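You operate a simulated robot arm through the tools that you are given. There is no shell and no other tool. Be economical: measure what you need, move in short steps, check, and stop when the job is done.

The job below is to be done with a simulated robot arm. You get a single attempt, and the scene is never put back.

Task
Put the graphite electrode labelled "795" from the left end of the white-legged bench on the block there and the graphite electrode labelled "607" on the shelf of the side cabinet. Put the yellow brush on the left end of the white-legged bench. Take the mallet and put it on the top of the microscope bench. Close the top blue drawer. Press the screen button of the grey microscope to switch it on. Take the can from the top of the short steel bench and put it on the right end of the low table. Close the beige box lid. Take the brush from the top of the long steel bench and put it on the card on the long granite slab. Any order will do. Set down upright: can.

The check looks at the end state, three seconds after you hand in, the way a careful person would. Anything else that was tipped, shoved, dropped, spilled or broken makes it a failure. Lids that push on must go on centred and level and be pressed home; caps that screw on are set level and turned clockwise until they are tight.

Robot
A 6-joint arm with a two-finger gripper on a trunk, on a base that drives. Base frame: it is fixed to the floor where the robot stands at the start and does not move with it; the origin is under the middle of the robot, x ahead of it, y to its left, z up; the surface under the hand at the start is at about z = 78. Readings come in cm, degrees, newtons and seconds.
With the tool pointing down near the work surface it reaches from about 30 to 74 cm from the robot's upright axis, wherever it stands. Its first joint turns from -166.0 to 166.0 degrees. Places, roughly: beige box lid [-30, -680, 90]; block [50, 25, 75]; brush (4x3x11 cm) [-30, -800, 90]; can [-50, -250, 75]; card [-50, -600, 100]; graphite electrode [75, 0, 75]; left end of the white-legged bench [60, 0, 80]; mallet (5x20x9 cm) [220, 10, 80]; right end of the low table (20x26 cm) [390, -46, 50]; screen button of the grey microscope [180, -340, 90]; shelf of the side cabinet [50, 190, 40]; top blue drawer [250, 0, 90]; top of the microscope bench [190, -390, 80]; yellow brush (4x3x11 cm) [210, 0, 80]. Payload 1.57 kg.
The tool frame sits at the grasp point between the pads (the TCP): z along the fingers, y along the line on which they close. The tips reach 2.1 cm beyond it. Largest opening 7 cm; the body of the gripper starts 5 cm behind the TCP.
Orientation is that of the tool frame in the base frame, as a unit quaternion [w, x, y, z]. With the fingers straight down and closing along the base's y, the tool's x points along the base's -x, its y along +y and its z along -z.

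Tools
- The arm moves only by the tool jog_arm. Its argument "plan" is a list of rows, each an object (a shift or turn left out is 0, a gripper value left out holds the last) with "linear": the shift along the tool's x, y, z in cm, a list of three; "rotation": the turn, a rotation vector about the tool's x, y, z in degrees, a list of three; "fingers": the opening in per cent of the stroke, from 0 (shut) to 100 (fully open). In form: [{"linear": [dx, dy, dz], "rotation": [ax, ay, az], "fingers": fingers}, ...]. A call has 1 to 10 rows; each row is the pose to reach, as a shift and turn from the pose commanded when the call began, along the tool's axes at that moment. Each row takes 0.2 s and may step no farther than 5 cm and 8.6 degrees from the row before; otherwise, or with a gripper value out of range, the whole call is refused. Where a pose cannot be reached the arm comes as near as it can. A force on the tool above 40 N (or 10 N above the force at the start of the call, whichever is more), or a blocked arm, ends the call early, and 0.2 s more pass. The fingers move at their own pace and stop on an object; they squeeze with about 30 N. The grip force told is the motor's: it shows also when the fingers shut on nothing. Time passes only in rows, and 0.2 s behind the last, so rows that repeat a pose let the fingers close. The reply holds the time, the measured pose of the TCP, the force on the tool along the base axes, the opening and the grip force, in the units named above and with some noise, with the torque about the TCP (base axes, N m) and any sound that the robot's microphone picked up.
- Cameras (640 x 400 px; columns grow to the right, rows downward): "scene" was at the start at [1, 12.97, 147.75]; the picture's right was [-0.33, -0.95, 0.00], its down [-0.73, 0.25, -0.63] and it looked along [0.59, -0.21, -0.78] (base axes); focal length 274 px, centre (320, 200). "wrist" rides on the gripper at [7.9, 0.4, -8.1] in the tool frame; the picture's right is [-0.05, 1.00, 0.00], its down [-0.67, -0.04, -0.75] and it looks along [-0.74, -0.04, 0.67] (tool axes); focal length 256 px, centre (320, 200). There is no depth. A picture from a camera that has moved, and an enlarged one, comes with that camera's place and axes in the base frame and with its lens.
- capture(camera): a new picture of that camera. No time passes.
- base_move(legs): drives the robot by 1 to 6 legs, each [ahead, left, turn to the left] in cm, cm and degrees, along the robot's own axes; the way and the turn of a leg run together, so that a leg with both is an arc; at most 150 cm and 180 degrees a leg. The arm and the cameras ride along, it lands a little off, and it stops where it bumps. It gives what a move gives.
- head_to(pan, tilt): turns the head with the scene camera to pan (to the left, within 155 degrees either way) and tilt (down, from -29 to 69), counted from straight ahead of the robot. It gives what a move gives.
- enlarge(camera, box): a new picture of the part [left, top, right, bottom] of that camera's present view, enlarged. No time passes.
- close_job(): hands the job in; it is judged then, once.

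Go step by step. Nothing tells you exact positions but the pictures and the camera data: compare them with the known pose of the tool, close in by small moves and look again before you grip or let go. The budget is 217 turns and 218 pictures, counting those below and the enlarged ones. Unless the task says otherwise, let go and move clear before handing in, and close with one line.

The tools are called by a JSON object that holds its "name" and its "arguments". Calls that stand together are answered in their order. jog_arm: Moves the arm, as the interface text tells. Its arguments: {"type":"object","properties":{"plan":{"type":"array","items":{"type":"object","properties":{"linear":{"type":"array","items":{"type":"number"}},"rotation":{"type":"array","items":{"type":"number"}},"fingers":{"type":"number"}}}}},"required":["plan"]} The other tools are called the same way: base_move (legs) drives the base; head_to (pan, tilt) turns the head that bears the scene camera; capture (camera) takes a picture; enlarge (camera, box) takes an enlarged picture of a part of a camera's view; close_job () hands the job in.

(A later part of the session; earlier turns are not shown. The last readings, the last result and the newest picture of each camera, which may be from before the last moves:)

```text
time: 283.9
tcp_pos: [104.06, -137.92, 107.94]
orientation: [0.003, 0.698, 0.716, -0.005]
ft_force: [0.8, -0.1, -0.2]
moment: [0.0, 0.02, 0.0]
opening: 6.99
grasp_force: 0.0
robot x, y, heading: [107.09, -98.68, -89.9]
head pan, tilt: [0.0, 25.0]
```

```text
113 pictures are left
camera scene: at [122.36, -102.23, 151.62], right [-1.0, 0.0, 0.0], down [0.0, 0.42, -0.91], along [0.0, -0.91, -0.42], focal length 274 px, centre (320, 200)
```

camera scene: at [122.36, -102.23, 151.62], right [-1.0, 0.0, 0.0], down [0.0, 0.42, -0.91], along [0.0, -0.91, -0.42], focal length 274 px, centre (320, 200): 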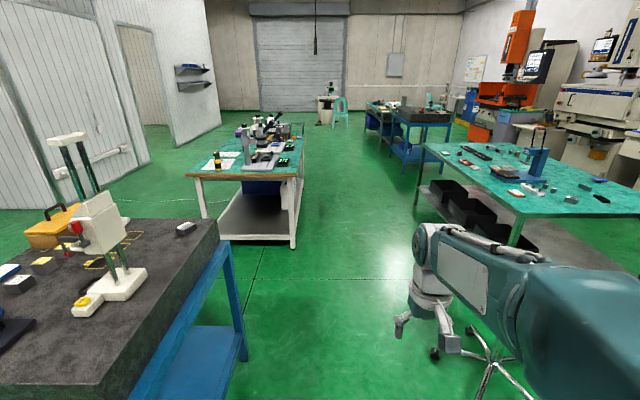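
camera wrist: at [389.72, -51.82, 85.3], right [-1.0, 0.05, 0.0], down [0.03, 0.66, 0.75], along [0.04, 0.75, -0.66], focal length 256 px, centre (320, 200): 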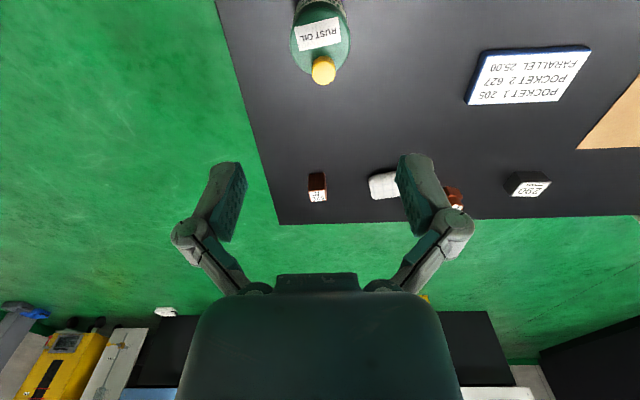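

Corridor is clear. Drive ahead 3 legs.

{"name": "base_move", "arguments": {"legs": [[150, 0, 0], [150, 0, 0], [60, 0, 0]]}}

{"name": "head_to", "arguments": {"pan": -25, "tilt": 25}}

{"name": "capture", "arguments": {"camera": "scene"}}

```text
time: 301.5
tcp_pos: [90.6, -500.15, 107.96]
orientation: [0.004, 0.713, 0.701, -0.005]
ft_force: [0.1, 0.5, 0.1]
moment: [0.01, 0.01, -0.02]
opening: 6.98
grasp_force: 0.0
robot x, y, heading: [95.02, -461.02, -92.6]
head pan, tilt: [0.0, 25.0]
```

```text
time: 302.4
tcp_pos: [90.49, -500.04, 107.94]
orientation: [0.004, 0.713, 0.701, -0.006]
ft_force: [-0.5, -0.3, 0.7]
moment: [-0.02, 0.02, -0.02]
opening: 7.0
grasp_force: 0.0
robot x, y, heading: [95.19, -461.29, -92.5]
head pan, tilt: [-25.0, 25.0]
```

```text
112 pictures are left
camera scene: at [106.51, -464.29, 151.63], right [-0.89, 0.46, 0.0], down [0.19, 0.38, -0.91], along [-0.41, -0.81, -0.42], focal length 274 px, centre (320, 200)
```

scene: 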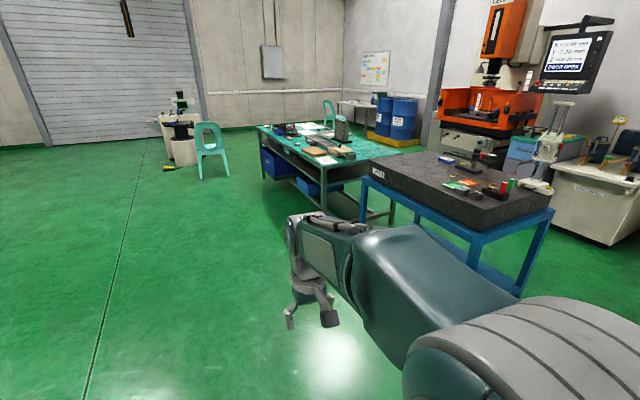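

Slab right edge ≈x −9, y −533…−619; the long steel bench lies behind. Drive on to y≈−680 and turn to face −x.

{"name": "base_move", "arguments": {"legs": [[110, 0, 0], [105, 0, 0], [0, 0, -87.5]]}}

{"name": "head_to", "arguments": {"pan": 0, "tilt": 35}}

{"name": "capture", "arguments": {"camera": "scene"}}

```text
time: 316.8
tcp_pos: [44.02, -673.21, 107.93]
orientation: [-0.001, 1.0, 0.001, -0.005]
ft_force: [0.2, 0.4, -0.2]
moment: [0.0, 0.01, -0.01]
opening: 7.0
grasp_force: 0.1
robot x, y, heading: [82.62, -676.94, 178.8]
head pan, tilt: [-25.0, 25.0]
```

```text
time: 317.7
tcp_pos: [44.01, -673.08, 107.89]
orientation: [-0.001, 1.0, 0.001, -0.006]
ft_force: [0.2, -0.2, -0.1]
moment: [0.02, -0.01, 0.02]
opening: 6.99
grasp_force: 0.0
robot x, y, heading: [82.53, -677.1, 178.8]
head pan, tilt: [0.0, 35.0]
```

```text
111 pictures are left
camera scene: at [79.32, -692.68, 150.05], right [0.02, 1.0, 0.0], down [0.57, -0.01, -0.82], along [-0.82, 0.02, -0.57], focal length 274 px, centre (320, 200)
```

scene: 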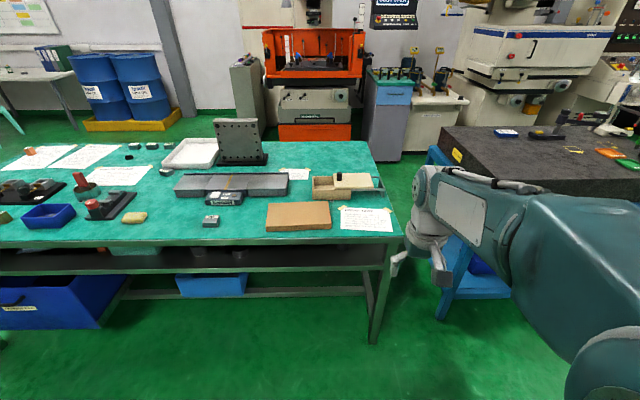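

{"name": "enlarge", "arguments": {"camera": "scene", "box": [150, 110, 410, 260]}}

{"name": "enlarge", "arguments": {"camera": "scene", "box": [0, 120, 180, 240]}}

{"name": "enlarge", "arguments": {"camera": "scene", "box": [430, 110, 640, 200]}}

```text
2.46 times, centred on (280, 185) of scene
camera zoom: at [79.32, -692.68, 150.05], right [0.02, 1.0, 0.0], down [0.57, -0.01, -0.82], along [-0.82, 0.02, -0.57], focal length 675 px, centre (418, 237)
```

zoom: 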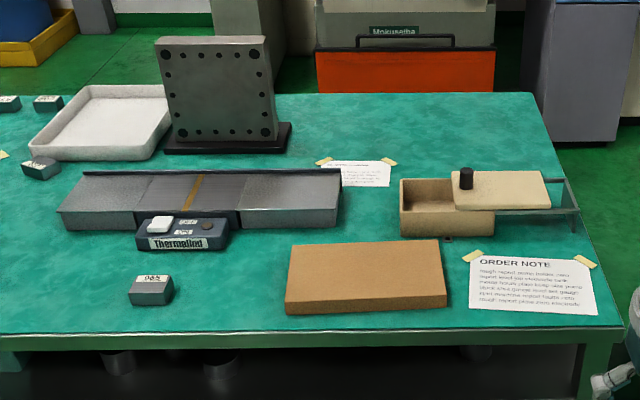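

```text
3.33 times, centred on (90, 180) of scene
camera zoom: at [79.32, -692.68, 150.05], right [0.02, 1.0, 0.0], down [0.57, -0.01, -0.82], along [-0.82, 0.02, -0.57], focal length 914 px, centre (1087, 267)
```

zoom: 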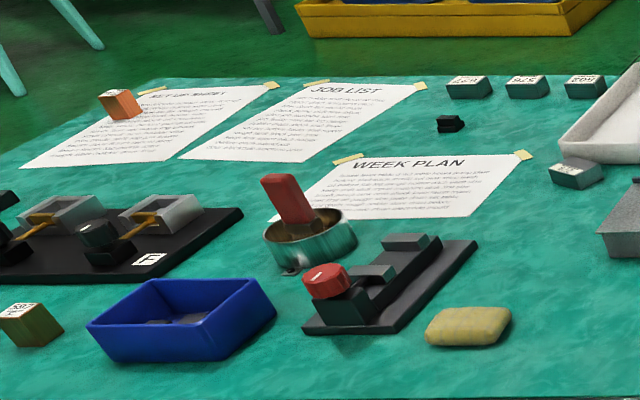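

```text
3.05 times, centred on (535, 155) of scene
camera zoom: at [79.32, -692.68, 150.05], right [0.02, 1.0, 0.0], down [0.57, -0.01, -0.82], along [-0.82, 0.02, -0.57], focal length 836 px, centre (-335, 337)
```

zoom: 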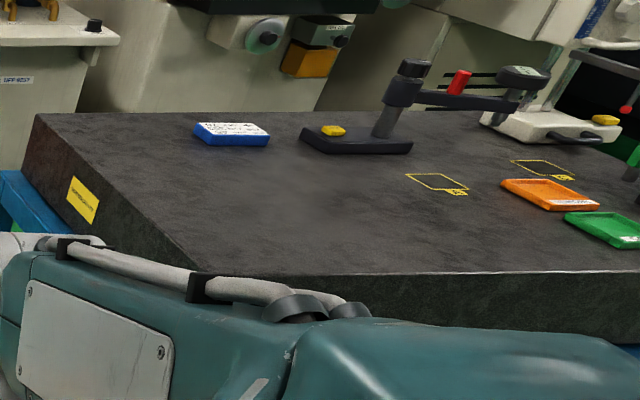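

The beige box has a sliding lid pushed ~10 cm toward +y; the red-handled brush stands in a tin near (−27, −798); the card looks like the blue/white plate on the slab. Move closer to the box first.

{"name": "base_move", "arguments": {"legs": [[41, 0, 0]]}}

{"name": "jog_arm", "arguments": {"plan": [{"linear": [-4, 0, 0]}, {"linear": [-8, 1, 0]}, {"linear": [-10, 2, 0]}]}}

{"name": "capture", "arguments": {"camera": "wrist"}}

{"name": "capture", "arguments": {"camera": "scene"}}

```text
time: 320.2
tcp_pos: [2.64, -672.55, 107.87]
orientation: [0.0, 1.0, 0.004, -0.006]
ft_force: [-0.5, -0.5, 0.3]
moment: [0.0, -0.01, -0.02]
opening: 7.02
grasp_force: 0.1
robot x, y, heading: [41.58, -676.7, 179.2]
head pan, tilt: [0.0, 35.0]
```

```text
time: 321.0
tcp_pos: [-7.27, -674.65, 107.92]
orientation: [0.0, 1.0, 0.003, -0.006]
ft_force: [0.2, -0.3, -0.1]
moment: [-0.02, 0.01, -0.01]
opening: 6.99
grasp_force: 0.1
robot x, y, heading: [41.76, -676.59, 179.1]
head pan, tilt: [0.0, 35.0]
```

```text
107 pictures are left
camera wrist: at [0.81, -674.97, 116.02], right [-0.05, -1.0, 0.0], down [-0.66, 0.03, 0.75], along [-0.75, 0.04, -0.66], focal length 256 px, centre (320, 200)
```

wrist: 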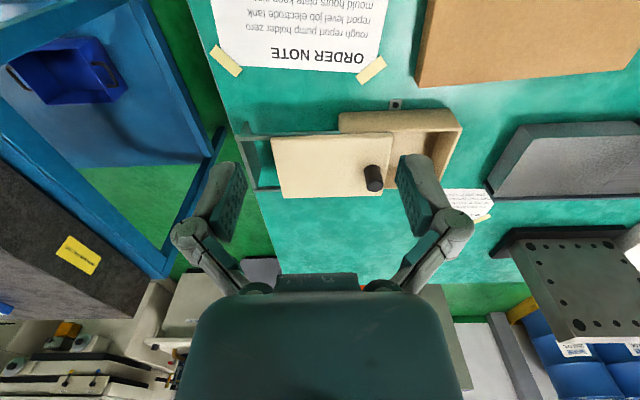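

```text
106 pictures are left
camera scene: at [37.99, -691.97, 150.05], right [0.02, 1.0, 0.0], down [0.57, -0.01, -0.82], along [-0.82, 0.01, -0.57], focal length 274 px, centre (320, 200)
```

scene: 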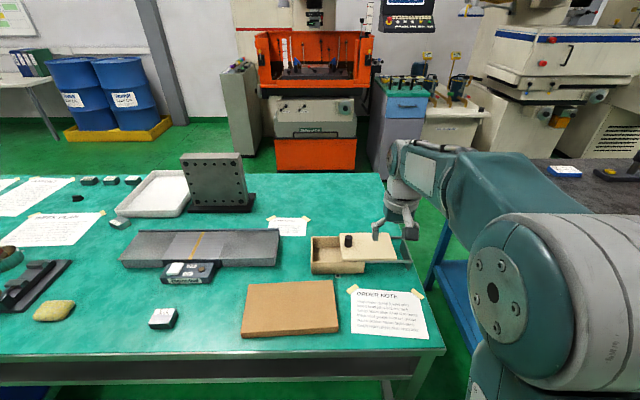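

{"name": "enlarge", "arguments": {"camera": "wrist", "box": [220, 80, 480, 220]}}

{"name": "enlarge", "arguments": {"camera": "scene", "box": [290, 215, 430, 295]}}

```text
2.46 times, centred on (350, 150) of wrist
camera zoom: at [0.81, -674.97, 116.02], right [-0.05, -1.0, 0.0], down [-0.66, 0.03, 0.75], along [-0.75, 0.04, -0.66], focal length 630 px, centre (246, 323)
```

zoom: 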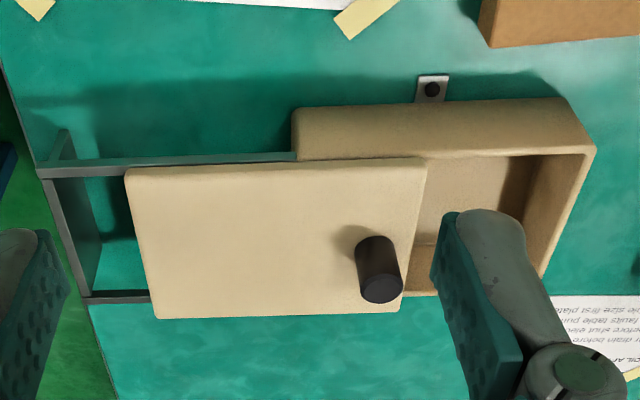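

```text
4.57 times, centred on (360, 255) of scene
camera zoom: at [37.99, -691.97, 150.05], right [0.02, 1.0, 0.0], down [0.57, -0.01, -0.82], along [-0.82, 0.01, -0.57], focal length 1254 px, centre (137, -51)
```

zoom: 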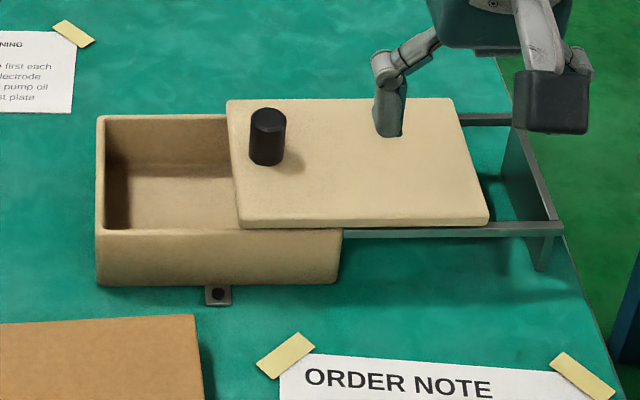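

Lid knob ≈(−26.6, −681.8), top z≈89; the lid must slide ≈9.8 cm toward −y. Move above the knob.

{"name": "jog_arm", "arguments": {"plan": [{"linear": [-4, 1.5, 1], "fingers": 80}, {"linear": [-8, 3, 2]}, {"linear": [-12, 4.5, 3]}, {"linear": [-16, 6, 5]}, {"linear": [-19.3, 7.15, 7.5]}, {"linear": [-19.3, 7.15, 12]}]}}

{"name": "capture", "arguments": {"camera": "wrist"}}

```text
time: 322.4
tcp_pos: [-26.91, -682.13, 96.04]
orientation: [0.0, 1.0, 0.004, -0.007]
ft_force: [0.0, 0.2, 0.0]
moment: [-0.01, 0.03, 0.0]
opening: 5.59
grasp_force: 0.1
robot x, y, heading: [41.65, -676.05, 179.2]
head pan, tilt: [0.0, 35.0]
```

```text
103 pictures are left
camera wrist: at [-18.88, -682.61, 104.15], right [-0.05, -1.0, 0.0], down [-0.66, 0.03, 0.75], along [-0.75, 0.04, -0.66], focal length 256 px, centre (320, 200)
```

wrist: 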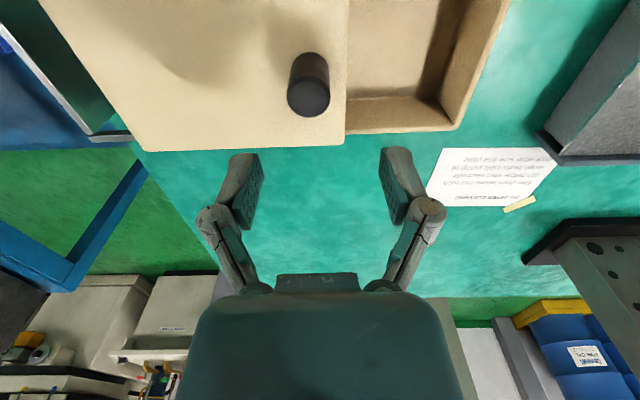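

{"name": "jog_arm", "arguments": {"plan": [{"linear": [0.5, -0.6, 3]}, {"linear": [0.5, -0.6, 6]}, {"linear": [0.5, -0.6, 7.6]}]}}

{"name": "capture", "arguments": {"camera": "wrist"}}

```text
time: 323.2
tcp_pos: [-26.32, -681.38, 88.5]
orientation: [-0.001, 1.0, 0.002, -0.006]
ft_force: [0.2, 0.5, -0.4]
moment: [0.03, 0.02, -0.01]
opening: 5.59
grasp_force: 0.1
robot x, y, heading: [41.54, -676.32, 179.1]
head pan, tilt: [0.0, 35.0]
```

```text
102 pictures are left
camera wrist: at [-18.34, -681.83, 96.55], right [-0.05, -1.0, 0.0], down [-0.66, 0.03, 0.75], along [-0.75, 0.04, -0.66], focal length 256 px, centre (320, 200)
```

wrist: 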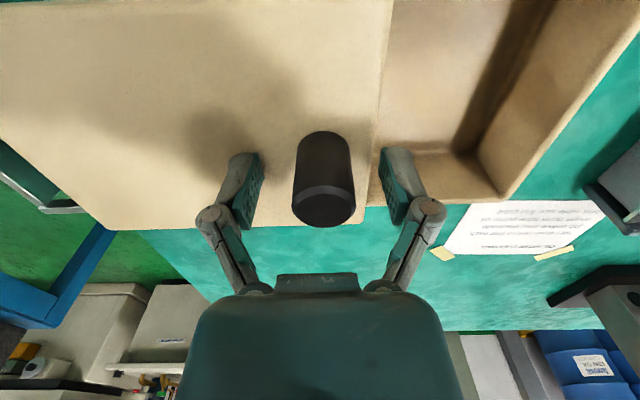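

Knob between the fingers; close and slide toward −y in small steps.

{"name": "jog_arm", "arguments": {"plan": [{"linear": [0, 0, 0], "fingers": 0}, {"linear": [0, 0, 0], "fingers": 0}, {"linear": [0, 0, 0], "fingers": 0}]}}

{"name": "jog_arm", "arguments": {"plan": [{"linear": [0, 1, 0]}, {"linear": [0, 2.2, 0]}, {"linear": [0, 3.4, 0]}, {"linear": [0, 4.6, 0]}, {"linear": [0, 5.8, 0]}, {"linear": [0, 7, 0]}]}}

{"name": "capture", "arguments": {"camera": "wrist"}}

```text
time: 324.1
tcp_pos: [-26.4, -681.48, 89.11]
orientation: [-0.001, 1.0, 0.003, -0.009]
ft_force: [12.9, 0.8, 11.6]
moment: [-0.07, -0.49, 0.0]
opening: 2.48
grasp_force: 31.9
robot x, y, heading: [41.84, -676.19, 179.0]
head pan, tilt: [0.0, 35.0]
stopped in row 3: the force on the tool passed its limit at 41 N (the readings are from after the stop); the commanded pose is now the measured one
```

```text
time: 325.5
tcp_pos: [-26.39, -688.51, 89.06]
orientation: [-0.001, 1.0, 0.003, -0.01]
ft_force: [17.1, 0.0, 16.9]
moment: [-0.07, -0.02, -0.03]
opening: 2.46
grasp_force: 32.3
robot x, y, heading: [42.0, -676.61, 179.2]
head pan, tilt: [0.0, 35.0]
```

```text
101 pictures are left
camera wrist: at [-18.35, -688.85, 97.01], right [-0.05, -1.0, 0.0], down [-0.65, 0.03, 0.76], along [-0.76, 0.04, -0.65], focal length 256 px, centre (320, 200)
```

wrist: 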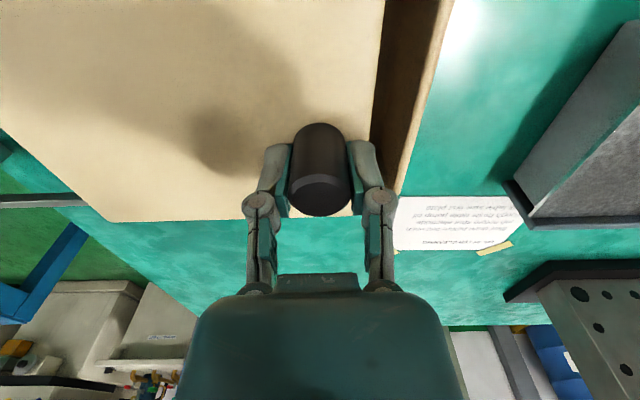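

Lid slides with the knob; about 2.5–3 cm remain. Continue.

{"name": "jog_arm", "arguments": {"plan": [{"linear": [0, 0.8, 0]}, {"linear": [0, 1.6, 0]}, {"linear": [0, 2.2, 0]}, {"linear": [0, 2.6, 0]}]}}

{"name": "capture", "arguments": {"camera": "wrist"}}

{"name": "enlarge", "arguments": {"camera": "scene", "box": [270, 215, 430, 305]}}

```text
time: 326.5
tcp_pos: [-26.48, -691.08, 89.11]
orientation: [0.0, 1.0, 0.003, -0.011]
ft_force: [17.5, 0.4, 15.7]
moment: [-0.13, -0.12, -0.01]
opening: 2.46
grasp_force: 32.0
robot x, y, heading: [41.46, -676.11, 179.0]
head pan, tilt: [0.0, 35.0]
```

```text
100 pictures are left
camera wrist: at [-18.36, -691.43, 97.01], right [-0.05, -1.0, 0.0], down [-0.65, 0.03, 0.76], along [-0.76, 0.04, -0.65], focal length 256 px, centre (320, 200)
```

wrist: 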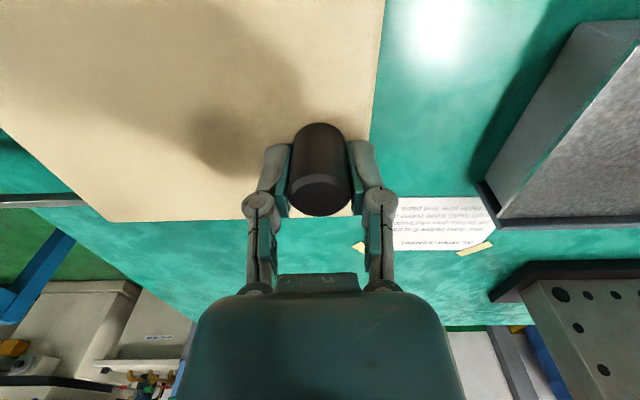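

```text
4.00 times, centred on (350, 260) of scene
camera zoom: at [38.14, -691.97, 150.06], right [0.02, 1.0, 0.0], down [0.57, -0.01, -0.82], along [-0.82, 0.01, -0.57], focal length 1097 px, centre (200, -40)
```

zoom: 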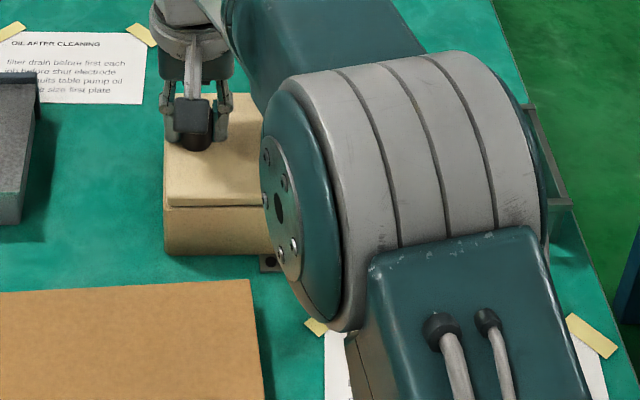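

Lid is nearly flush with the box end. Nudge a little more to feel the stop.

{"name": "jog_arm", "arguments": {"plan": [{"linear": [0, 0.25, 0]}, {"linear": [0, 0.5, 0]}, {"linear": [0, 0.8, 0]}]}}

{"name": "enlarge", "arguments": {"camera": "scene", "box": [300, 230, 350, 290]}}

```text
time: 327.3
tcp_pos: [-26.5, -691.33, 88.97]
orientation: [0.0, 1.0, 0.002, -0.011]
ft_force: [15.7, 19.8, 18.2]
moment: [0.46, -0.42, 0.04]
opening: 2.5
grasp_force: 32.1
robot x, y, heading: [41.66, -676.48, 179.1]
head pan, tilt: [0.0, 35.0]
```

```text
6.67 times, centred on (325, 260) of scene
camera zoom: at [38.13, -691.51, 150.1], right [0.02, 1.0, 0.0], down [0.57, -0.01, -0.82], along [-0.82, 0.01, -0.57], focal length 1829 px, centre (287, -200)
```

zoom: 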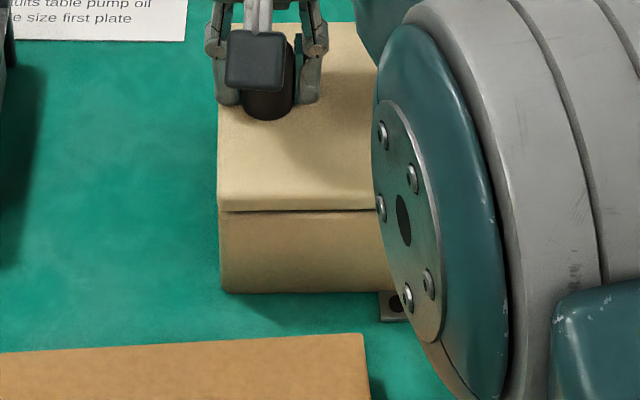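

At the stop and flush. Relieve, open, and lift off.

{"name": "jog_arm", "arguments": {"plan": [{"linear": [0.2, -0.5, -0.3]}, {"linear": [0.2, -0.5, -0.4], "fingers": 50}, {"linear": [0.2, -0.5, -0.4], "fingers": 80}, {"linear": [0.2, -0.5, -3]}, {"linear": [0.2, -0.5, -7]}, {"linear": [2, -0.5, -11]}, {"linear": [5, -0.5, -15]}, {"linear": [9, -0.5, -18]}, {"linear": [13.5, -0.5, -20]}, {"linear": [18, -0.5, -20]}]}}

{"name": "capture", "arguments": {"camera": "wrist"}}

```text
time: 329.5
tcp_pos: [-8.24, -691.13, 108.77]
orientation: [-0.001, 1.0, 0.002, -0.01]
ft_force: [0.0, 0.7, -0.4]
moment: [-0.01, -0.03, 0.0]
opening: 5.6
grasp_force: 0.0
robot x, y, heading: [41.58, -676.02, 179.2]
head pan, tilt: [0.0, 35.0]
```

```text
97 pictures are left
camera wrist: at [-0.14, -691.55, 116.69], right [-0.05, -1.0, 0.0], down [-0.65, 0.03, 0.76], along [-0.76, 0.04, -0.65], focal length 256 px, centre (320, 200)
```

wrist: 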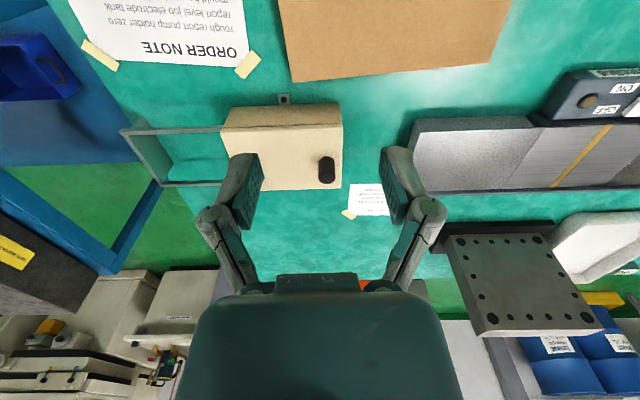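

Lid closed. Now the brush: strafe 122 cm left along the bench.

{"name": "base_move", "arguments": {"legs": [[0, 122, 0]]}}

{"name": "capture", "arguments": {"camera": "wrist"}}

{"name": "capture", "arguments": {"camera": "scene"}}

```text
time: 335.6
tcp_pos: [-9.6, -812.26, 108.75]
orientation: [0.0, 1.0, 0.008, -0.01]
ft_force: [0.9, 0.3, 0.3]
moment: [0.03, -0.02, 0.0]
opening: 5.6
grasp_force: 0.2
robot x, y, heading: [39.97, -796.74, 179.7]
head pan, tilt: [0.0, 35.0]
```

```text
96 pictures are left
camera wrist: at [-1.46, -812.61, 116.72], right [-0.04, -1.0, 0.0], down [-0.65, 0.02, 0.76], along [-0.76, 0.03, -0.65], focal length 256 px, centre (320, 200)
```

wrist: 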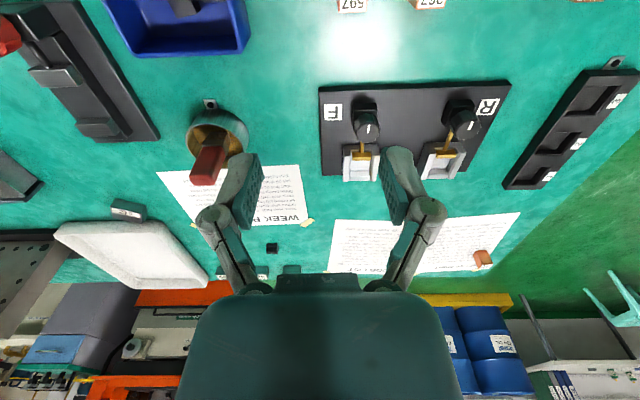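

```text
95 pictures are left
camera scene: at [36.72, -812.66, 150.06], right [0.01, 1.0, 0.0], down [0.57, 0.0, -0.82], along [-0.82, 0.01, -0.57], focal length 274 px, centre (320, 200)
```

scene: 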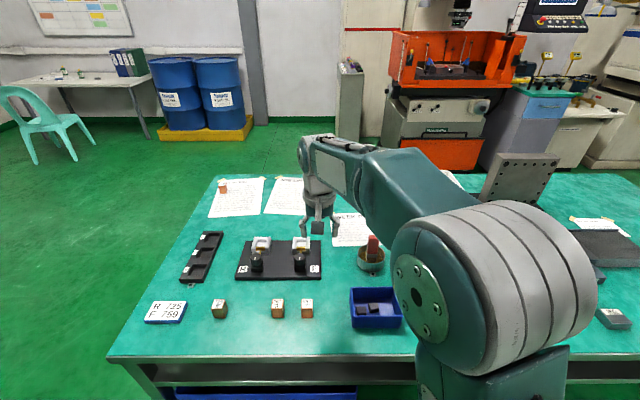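

{"name": "enlarge", "arguments": {"camera": "wrist", "box": [150, 80, 290, 210]}}

{"name": "enlarge", "arguments": {"camera": "scene", "box": [340, 215, 410, 285]}}

```text
3.08 times, centred on (220, 145) of wrist
camera zoom: at [-1.46, -812.61, 116.72], right [-0.04, -1.0, 0.0], down [-0.65, 0.02, 0.76], along [-0.76, 0.03, -0.65], focal length 788 px, centre (628, 369)
```

zoom: 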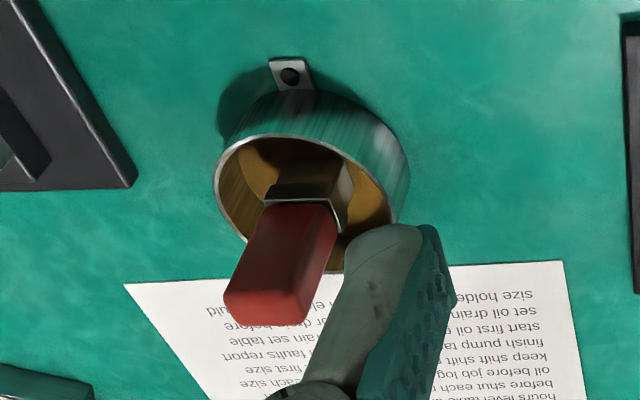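

```text
5.71 times, centred on (375, 250) of scene
camera zoom: at [36.72, -812.66, 150.06], right [0.01, 1.0, 0.0], down [0.57, 0.0, -0.82], along [-0.82, 0.01, -0.57], focal length 1568 px, centre (6, -86)
```

zoom: 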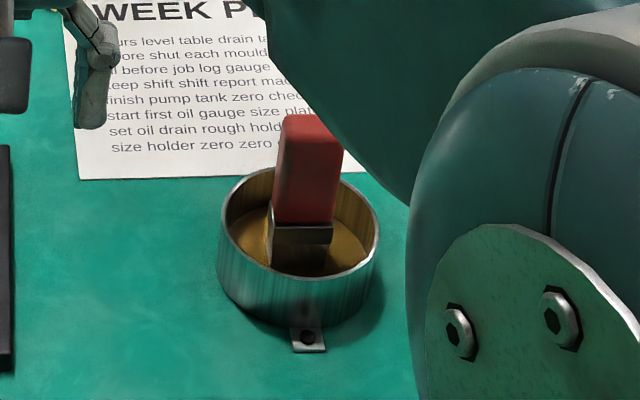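

The brush stands upright in a fixed tin at ≈(−26, −795.4), top z≈91–92. Move the hand in front of it and look.

{"name": "jog_arm", "arguments": {"plan": [{"linear": [-1, -4.5, 0]}, {"linear": [-2, -9, 0]}, {"linear": [-3, -13.5, 0]}, {"linear": [-4, -17, 0]}]}}

{"name": "enlarge", "arguments": {"camera": "wrist", "box": [240, 80, 400, 220]}}

```text
time: 336.6
tcp_pos: [-13.9, -795.45, 108.75]
orientation: [0.0, 1.0, 0.008, -0.011]
ft_force: [0.7, -0.2, -0.7]
moment: [0.03, 0.03, 0.0]
opening: 5.62
grasp_force: 0.1
robot x, y, heading: [40.31, -797.33, 179.8]
head pan, tilt: [0.0, 35.0]
```

```text
2.86 times, centred on (320, 150) of wrist
camera zoom: at [-5.7, -795.57, 116.7], right [-0.04, -1.0, 0.0], down [-0.65, 0.02, 0.76], along [-0.76, 0.03, -0.65], focal length 731 px, centre (320, 343)
```

zoom: 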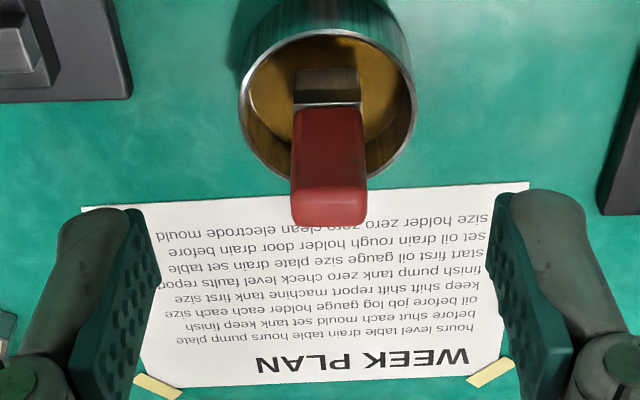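

Aligned well. Move above and descend around the red handle.

{"name": "jog_arm", "arguments": {"plan": [{"linear": [-4.2, -0.1, 0]}, {"linear": [-8.4, -0.2, 1]}, {"linear": [-12.2, -0.25, 3]}, {"linear": [-12.2, -0.25, 7.5]}, {"linear": [-12.2, -0.25, 11]}]}}

{"name": "capture", "arguments": {"camera": "wrist"}}

```text
time: 337.8
tcp_pos: [-26.23, -795.54, 97.96]
orientation: [-0.001, 1.0, 0.007, -0.01]
ft_force: [1.0, 0.0, -0.3]
moment: [0.0, -0.01, 0.0]
opening: 5.58
grasp_force: 0.0
robot x, y, heading: [40.17, -797.07, 179.8]
head pan, tilt: [0.0, 35.0]
```

```text
91 pictures are left
camera wrist: at [-18.21, -795.84, 105.9], right [-0.04, -1.0, 0.0], down [-0.65, 0.02, 0.76], along [-0.76, 0.03, -0.65], focal length 256 px, centre (320, 200)
```

wrist: 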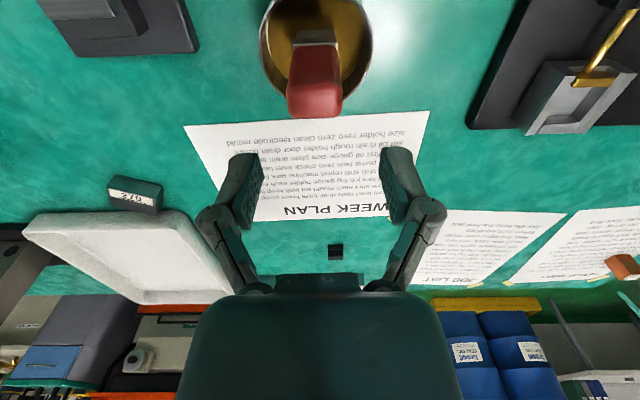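

{"name": "jog_arm", "arguments": {"plan": [{"linear": [0.1, -0.35, 4]}, {"linear": [0.1, -0.35, 8]}, {"linear": [0.1, -0.35, 9.8]}]}}

{"name": "capture", "arguments": {"camera": "wrist"}}

```text
time: 338.6
tcp_pos: [-26.42, -795.07, 88.2]
orientation: [-0.001, 1.0, 0.008, -0.011]
ft_force: [0.2, -0.1, 0.5]
moment: [0.02, 0.02, 0.03]
opening: 5.6
grasp_force: 0.0
robot x, y, heading: [40.05, -796.67, 179.5]
head pan, tilt: [0.0, 35.0]
```

```text
90 pictures are left
camera wrist: at [-18.29, -795.34, 96.13], right [-0.04, -1.0, 0.0], down [-0.65, 0.02, 0.76], along [-0.76, 0.03, -0.65], focal length 256 px, centre (320, 200)
```

wrist: 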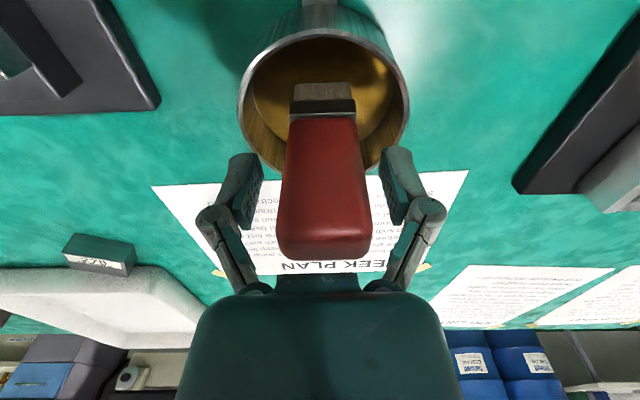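

Handle between the fingers. Grip and lift straight up out of the tin.

{"name": "jog_arm", "arguments": {"plan": [{"linear": [0, 0, 0], "fingers": 0}, {"linear": [0, 0, 0], "fingers": 0}, {"linear": [0, 0, 0], "fingers": 0}, {"linear": [0, 0, -4]}, {"linear": [0, 0, -8]}, {"linear": [0, 0, -12]}, {"linear": [0, 0, -16]}, {"linear": [4, 0, -19]}, {"linear": [8, 0, -22]}, {"linear": [12, 0, -24]}]}}

{"name": "capture", "arguments": {"camera": "wrist"}}

```text
time: 340.8
tcp_pos: [-13.81, -794.94, 111.96]
orientation: [-0.001, 1.0, 0.008, -0.009]
ft_force: [-0.3, -1.0, -1.5]
moment: [0.0, -0.01, -0.01]
opening: 3.3
grasp_force: 30.2
robot x, y, heading: [40.19, -796.91, 179.3]
head pan, tilt: [0.0, 35.0]
```

```text
89 pictures are left
camera wrist: at [-5.78, -795.19, 120.08], right [-0.04, -1.0, 0.0], down [-0.65, 0.02, 0.76], along [-0.76, 0.03, -0.65], focal length 256 px, centre (320, 200)
```

wrist: 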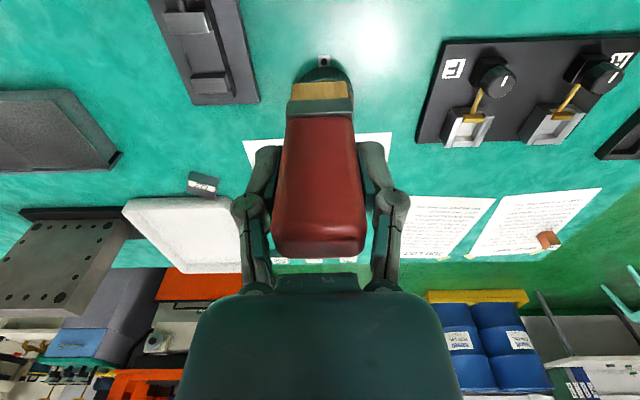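

Brush held. The card (≈(−48, −598), slab top ≈z 100) is far across the slab. I back off 30 cm, strafe to the slab and look.

{"name": "base_move", "arguments": {"legs": [[-30, 0, 0], [0, -150, 0], [0, -49, 0]]}}

{"name": "head_to", "arguments": {"pan": 0, "tilt": 35}}

{"name": "capture", "arguments": {"camera": "scene"}}

{"name": "capture", "arguments": {"camera": "wrist"}}

```text
time: 352.6
tcp_pos: [17.64, -593.15, 112.19]
orientation: [-0.001, 1.0, 0.013, -0.011]
ft_force: [-0.2, -0.2, -0.5]
moment: [0.01, -0.01, -0.01]
opening: 3.3
grasp_force: 29.7
robot x, y, heading: [71.73, -594.31, -180.0]
head pan, tilt: [0.0, 35.0]
```

```text
time: 353.2
tcp_pos: [17.65, -593.04, 112.23]
orientation: [-0.002, 1.0, 0.012, -0.01]
ft_force: [0.3, -0.5, -1.1]
moment: [0.0, -0.02, 0.0]
opening: 3.3
grasp_force: 30.3
robot x, y, heading: [71.31, -594.5, -180.0]
head pan, tilt: [0.0, 35.0]
```

```text
88 pictures are left
camera scene: at [68.3, -610.4, 150.04], right [0.0, 1.0, 0.0], down [0.57, 0.0, -0.82], along [-0.82, 0.0, -0.57], focal length 274 px, centre (320, 200)
```

scene: 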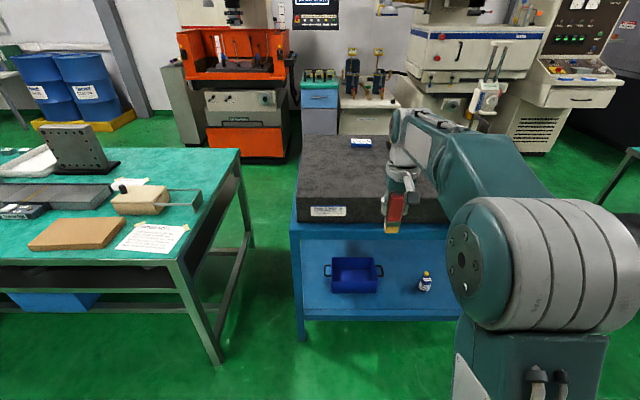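

```text
87 pictures are left
camera wrist: at [25.69, -593.22, 120.16], right [-0.03, -1.0, 0.0], down [-0.65, 0.02, 0.76], along [-0.76, 0.02, -0.65], focal length 256 px, centre (320, 200)
```

wrist: 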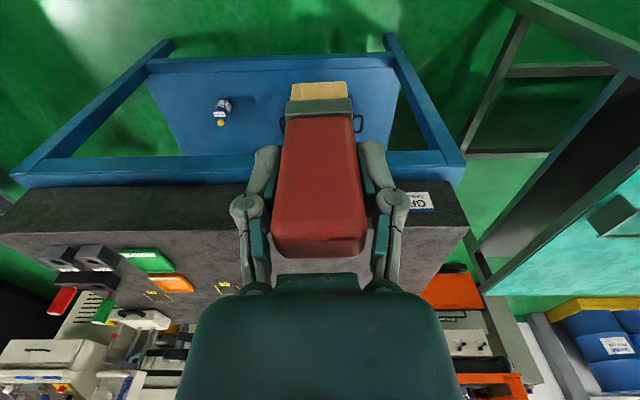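

{"name": "enlarge", "arguments": {"camera": "scene", "box": [290, 125, 410, 230]}}

{"name": "base_move", "arguments": {"legs": [[34, 0, 0]]}}

{"name": "capture", "arguments": {"camera": "wrist"}}

{"name": "capture", "arguments": {"camera": "scene"}}

```text
3.81 times, centred on (350, 178) of scene
camera zoom: at [68.3, -610.4, 150.04], right [0.0, 1.0, 0.0], down [0.57, 0.0, -0.82], along [-0.82, 0.0, -0.57], focal length 1045 px, centre (206, 286)
```

zoom: 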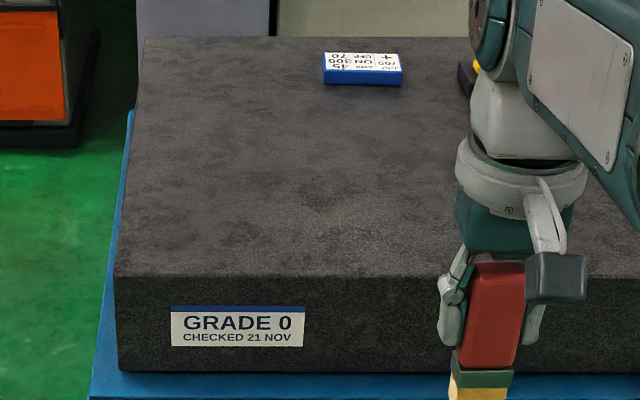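

```text
time: 355.4
tcp_pos: [-16.99, -593.45, 112.23]
orientation: [-0.001, 1.0, 0.017, -0.01]
ft_force: [0.2, -0.3, -1.4]
moment: [0.03, 0.01, 0.03]
opening: 3.31
grasp_force: 30.7
robot x, y, heading: [37.49, -594.79, -179.2]
head pan, tilt: [0.0, 35.0]
```

```text
85 pictures are left
camera wrist: at [-8.88, -593.63, 120.16], right [-0.02, -1.0, 0.0], down [-0.65, 0.01, 0.76], along [-0.76, 0.02, -0.65], focal length 256 px, centre (320, 200)
```

wrist: 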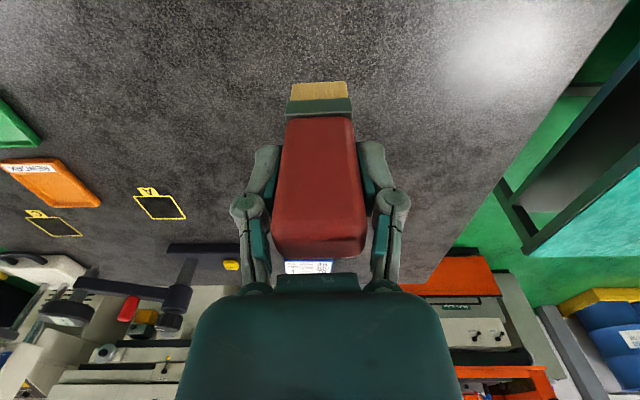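

```text
84 pictures are left
camera scene: at [33.87, -610.43, 150.05], right [-0.01, 1.0, 0.0], down [0.57, 0.01, -0.82], along [-0.82, -0.01, -0.57], focal length 274 px, centre (320, 200)
```

scene: 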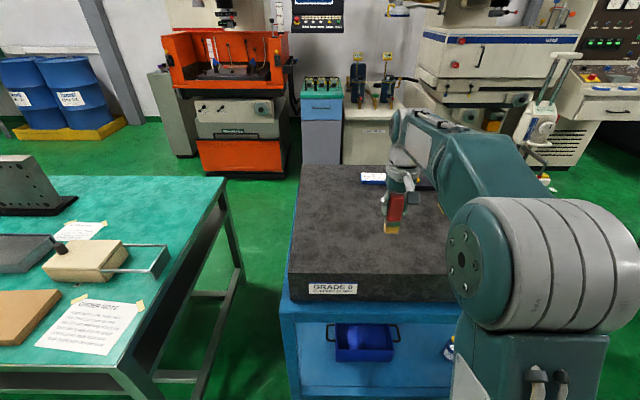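

The card is ≈9.5×6 cm at ≈(−49, −592). It is beyond vertical reach, so I'll stand the brush on the slab front, regrip it tilted, and then place it. Extend 9 cm and lower to contact.

{"name": "jog_arm", "arguments": {"plan": [{"linear": [-4.5, 0, 0]}, {"linear": [-9, 0, 0]}, {"linear": [-9, 0, 2]}, {"linear": [-9, 0, 3]}, {"linear": [-9, 0, 3.5]}, {"linear": [-9, 0, 4]}]}}

{"name": "enlarge", "arguments": {"camera": "scene", "box": [340, 150, 450, 290]}}

```text
time: 356.8
tcp_pos: [-26.07, -593.79, 108.45]
orientation: [0.0, 1.0, 0.016, -0.01]
ft_force: [-0.3, 0.5, -0.7]
moment: [0.01, 0.0, 0.03]
opening: 3.28
grasp_force: 30.1
robot x, y, heading: [37.34, -594.57, -179.4]
head pan, tilt: [0.0, 35.0]
```

```text
2.86 times, centred on (395, 220) of scene
camera zoom: at [33.82, -610.43, 150.05], right [-0.01, 1.0, 0.0], down [0.57, 0.01, -0.82], along [-0.82, -0.01, -0.57], focal length 784 px, centre (106, 143)
```

zoom: 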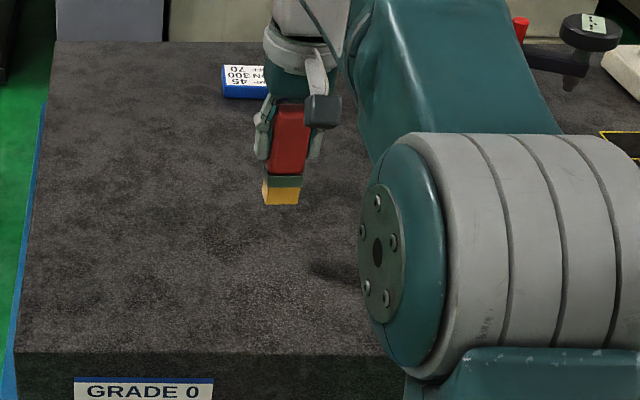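

{"name": "jog_arm", "arguments": {"plan": [{"linear": [0, 0, 0.5]}, {"linear": [0, 0, 1.0]}, {"linear": [0, 0, 1.4]}]}}

```text
time: 357.6
tcp_pos: [-26.0, -593.77, 106.88]
orientation: [-0.002, 1.0, 0.016, -0.01]
ft_force: [0.0, -0.3, -0.9]
moment: [0.01, 0.01, 0.02]
opening: 3.32
grasp_force: 29.4
robot x, y, heading: [37.16, -594.9, -179.3]
head pan, tilt: [0.0, 35.0]
```

{"name": "jog_arm", "arguments": {"plan": [{"linear": [0, 0, 0.5]}, {"linear": [0, 0, 1.0]}, {"linear": [0, 0, 1.4]}]}}

{"name": "enlarge", "arguments": {"camera": "scene", "box": [350, 180, 420, 240]}}

```text
time: 358.4
tcp_pos: [-26.1, -593.8, 105.65]
orientation: [-0.001, 1.0, 0.017, -0.011]
ft_force: [0.0, 0.6, -0.3]
moment: [-0.02, 0.03, 0.02]
opening: 3.3
grasp_force: 30.1
robot x, y, heading: [37.3, -594.72, -179.3]
head pan, tilt: [0.0, 35.0]
```

```text
6.67 times, centred on (385, 210) of scene
camera zoom: at [33.82, -610.43, 150.05], right [-0.01, 1.0, 0.0], down [0.57, 0.01, -0.82], along [-0.82, -0.01, -0.57], focal length 1829 px, centre (-113, 133)
```

zoom: 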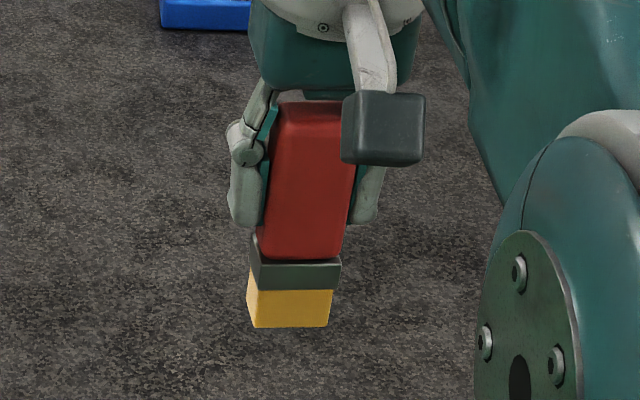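

{"name": "jog_arm", "arguments": {"plan": [{"linear": [0, 0, 0.6]}, {"linear": [0, 0, 1.2]}, {"linear": [0, 0, 1.6]}, {"linear": [0, 0, 2.0]}]}}

```text
time: 359.4
tcp_pos: [-26.16, -593.79, 103.74]
orientation: [-0.001, 1.0, 0.016, -0.011]
ft_force: [0.6, 0.2, -0.9]
moment: [-0.01, 0.01, 0.04]
opening: 3.32
grasp_force: 30.2
robot x, y, heading: [36.8, -595.16, -179.2]
head pan, tilt: [0.0, 35.0]
```

{"name": "jog_arm", "arguments": {"plan": [{"linear": [0, 0, 0.5]}, {"linear": [0, 0, 1.0]}, {"linear": [0, 0, 1.4]}]}}

{"name": "enlarge", "arguments": {"camera": "scene", "box": [350, 160, 420, 240]}}

```text
time: 360.2
tcp_pos: [-26.24, -593.89, 102.32]
orientation: [0.0, 1.0, 0.017, -0.01]
ft_force: [0.9, 0.0, -1.2]
moment: [-0.02, -0.02, 0.02]
opening: 3.3
grasp_force: 30.2
robot x, y, heading: [37.03, -595.01, -179.5]
head pan, tilt: [0.0, 35.0]
```

```text
5.00 times, centred on (385, 200) of scene
camera zoom: at [33.82, -610.43, 150.05], right [-0.01, 1.0, 0.0], down [0.57, 0.01, -0.82], along [-0.82, -0.01, -0.57], focal length 1372 px, centre (-5, 200)
```

zoom: 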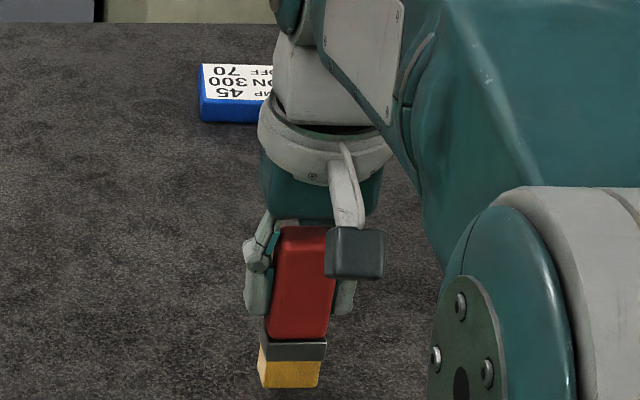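

The slab is lower than thought, so the card is farther, near x≈−61. It's better reached from the slab's far (−x) side. I lift and drive around its +y end.

{"name": "jog_arm", "arguments": {"plan": [{"linear": [0, 0, -4]}, {"linear": [2, 0, -8]}, {"linear": [6, 0, -10]}, {"linear": [10, 0, -11]}]}}

{"name": "base_move", "arguments": {"legs": [[-35, 0, 0], [0, -118, 0]]}}

{"name": "capture", "arguments": {"camera": "scene"}}

```text
time: 361.2
tcp_pos: [-15.73, -593.43, 112.71]
orientation: [-0.001, 1.0, 0.016, -0.01]
ft_force: [-0.7, -0.4, -0.3]
moment: [0.0, -0.06, 0.01]
opening: 3.31
grasp_force: 30.0
robot x, y, heading: [37.08, -595.12, -179.5]
head pan, tilt: [0.0, 35.0]
```

```text
time: 369.1
tcp_pos: [18.83, -475.41, 112.83]
orientation: [0.0, 1.0, 0.012, -0.011]
ft_force: [0.0, -0.1, 0.4]
moment: [0.0, -0.04, -0.02]
opening: 3.31
grasp_force: 30.2
robot x, y, heading: [71.61, -477.45, -179.8]
head pan, tilt: [0.0, 35.0]
```

```text
80 pictures are left
camera scene: at [68.28, -493.0, 150.04], right [0.0, 1.0, 0.0], down [0.57, 0.0, -0.82], along [-0.82, 0.0, -0.57], focal length 274 px, centre (320, 200)
```

scene: 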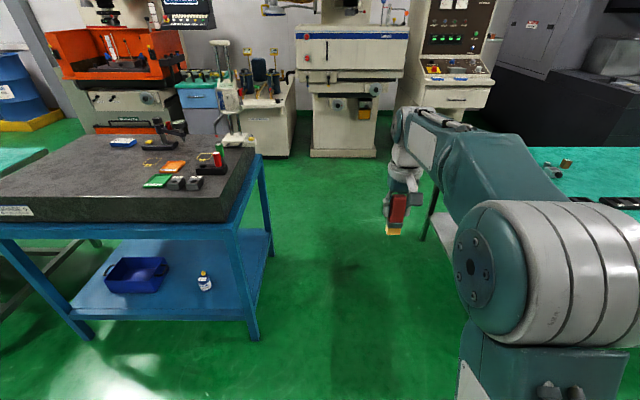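

Gap is clear (y −530…−420) and there's ~170 cm behind the slab. Drive through, turn left 180°, and strafe to y≈−590.

{"name": "base_move", "arguments": {"legs": [[150, 0, 0], [88, 0, 0], [0, 0, 179], [0, -112, 0]]}}

{"name": "capture", "arguments": {"camera": "scene"}}

{"name": "capture", "arguments": {"camera": "wrist"}}

```text
time: 379.9
tcp_pos: [-206.39, -477.72, 112.88]
orientation: [-0.001, 1.0, 0.015, 0.0]
ft_force: [15.0, -0.3, 2.5]
moment: [0.09, 1.26, -0.18]
opening: 3.31
grasp_force: 29.9
robot x, y, heading: [-154.25, -479.38, -179.2]
head pan, tilt: [0.0, 35.0]
stopped in leg 2: the force on the tool passed its limit at 133 N (the readings are from after the stop); the commanded pose is now the measured one
```

```text
79 pictures are left
camera scene: at [-157.38, -494.67, 150.05], right [-0.01, 1.0, 0.0], down [0.57, 0.01, -0.82], along [-0.82, -0.01, -0.57], focal length 274 px, centre (320, 200)
```

scene: 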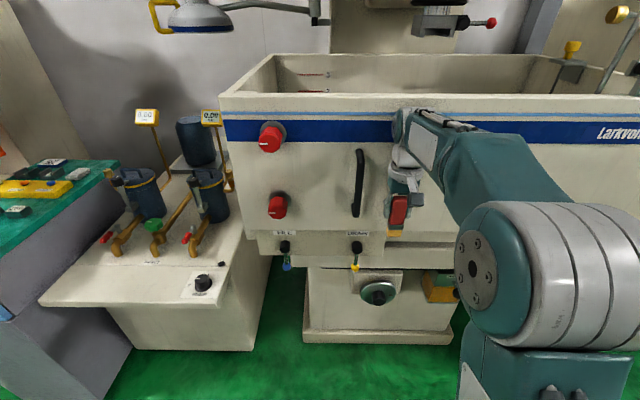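

```text
78 pictures are left
camera wrist: at [-198.5, -477.92, 121.04], right [-0.02, -1.0, 0.0], down [-0.67, 0.01, 0.74], along [-0.74, 0.02, -0.67], focal length 256 px, centre (320, 200)
```

wrist: 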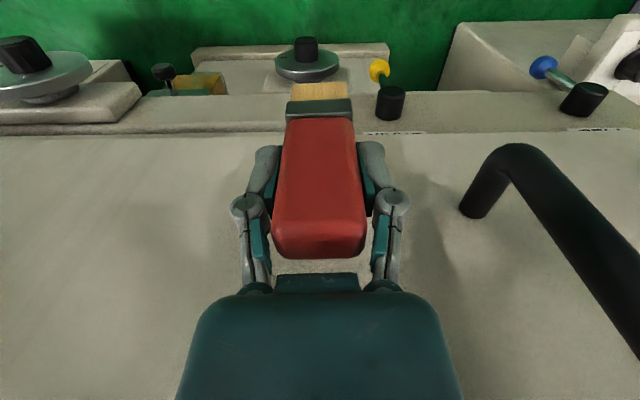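

I bumped the machine tank's overhang; the brush is still held. Back off 40 cm, turn to face −y, and drive behind the slab.

{"name": "base_move", "arguments": {"legs": [[-18, 0, 0], [0, 0, 90]]}}

{"name": "head_to", "arguments": {"pan": 0, "tilt": 40}}

{"name": "capture", "arguments": {"camera": "scene"}}

{"name": "capture", "arguments": {"camera": "wrist"}}

```text
time: 385.2
tcp_pos: [-137.64, -530.98, 112.81]
orientation: [0.0, 0.693, 0.721, 0.0]
ft_force: [0.4, 0.3, 0.1]
moment: [0.0, 0.02, 0.03]
opening: 3.33
grasp_force: 29.9
robot x, y, heading: [-136.51, -478.68, -88.9]
head pan, tilt: [0.0, 35.0]
```

```text
time: 385.9
tcp_pos: [-137.58, -530.89, 112.77]
orientation: [0.0, 0.693, 0.721, 0.0]
ft_force: [0.3, 0.3, -0.6]
moment: [0.01, 0.01, 0.0]
opening: 3.3
grasp_force: 29.7
robot x, y, heading: [-136.56, -478.69, -88.8]
head pan, tilt: [0.0, 40.0]
```

```text
77 pictures are left
camera scene: at [-121.53, -481.27, 149.3], right [-1.0, -0.02, 0.0], down [-0.01, 0.64, -0.77], along [0.02, -0.77, -0.64], focal length 274 px, centre (320, 200)
```

scene: 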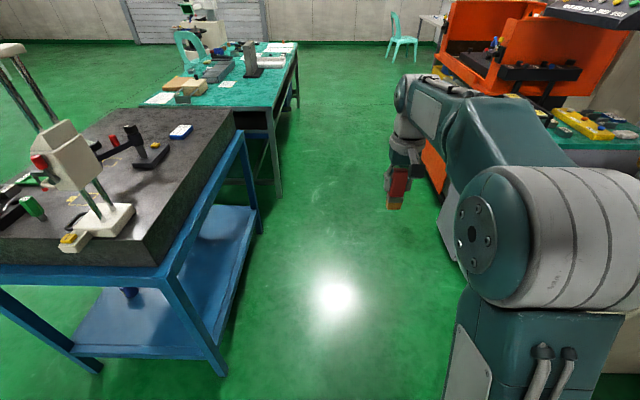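

```text
76 pictures are left
camera wrist: at [-137.5, -522.96, 120.98], right [1.0, -0.01, 0.0], down [-0.01, -0.67, 0.74], along [-0.01, -0.74, -0.67], focal length 256 px, centre (320, 200)
```

wrist: 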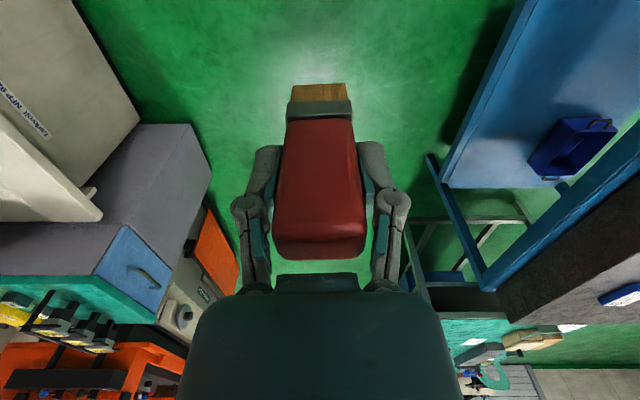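

The aisle between the stand (x −74) and a cart (x≈−161) suits the base at x≈−118. I drive down to y≈−605 facing −y and will swing the arm left to the card.

{"name": "base_move", "arguments": {"legs": [[0, 18, -1], [65, 0, 0], [61, 0, 0]]}}

{"name": "head_to", "arguments": {"pan": 70, "tilt": 45}}

{"name": "capture", "arguments": {"camera": "scene"}}

```text
time: 393.6
tcp_pos: [-118.73, -656.23, 112.77]
orientation: [0.0, 0.695, 0.719, 0.0]
ft_force: [0.1, 0.4, -0.6]
moment: [0.0, -0.01, -0.01]
opening: 3.32
grasp_force: 30.0
robot x, y, heading: [-117.52, -603.99, -89.3]
head pan, tilt: [0.0, 40.0]
```

```text
time: 395.1
tcp_pos: [-118.76, -656.18, 112.87]
orientation: [-0.001, 0.695, 0.719, 0.0]
ft_force: [-1.2, 0.2, 0.2]
moment: [0.02, 0.03, -0.01]
opening: 3.31
grasp_force: 30.0
robot x, y, heading: [-117.54, -603.89, -89.1]
head pan, tilt: [70.0, 45.0]
```

```text
75 pictures are left
camera scene: at [-94.86, -600.84, 148.57], right [-0.33, -0.94, 0.0], down [-0.67, 0.23, -0.71], along [0.67, -0.23, -0.71], focal length 274 px, centre (320, 200)
```

scene: 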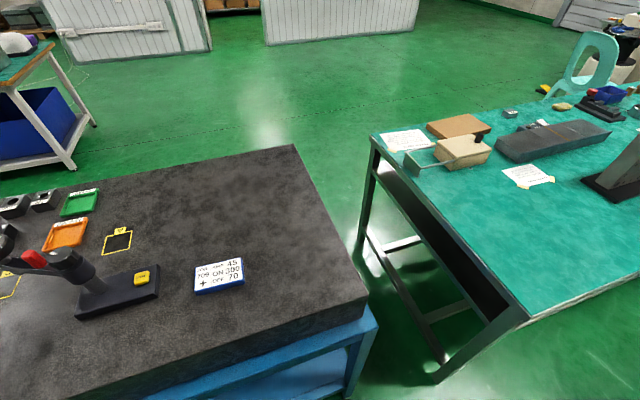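

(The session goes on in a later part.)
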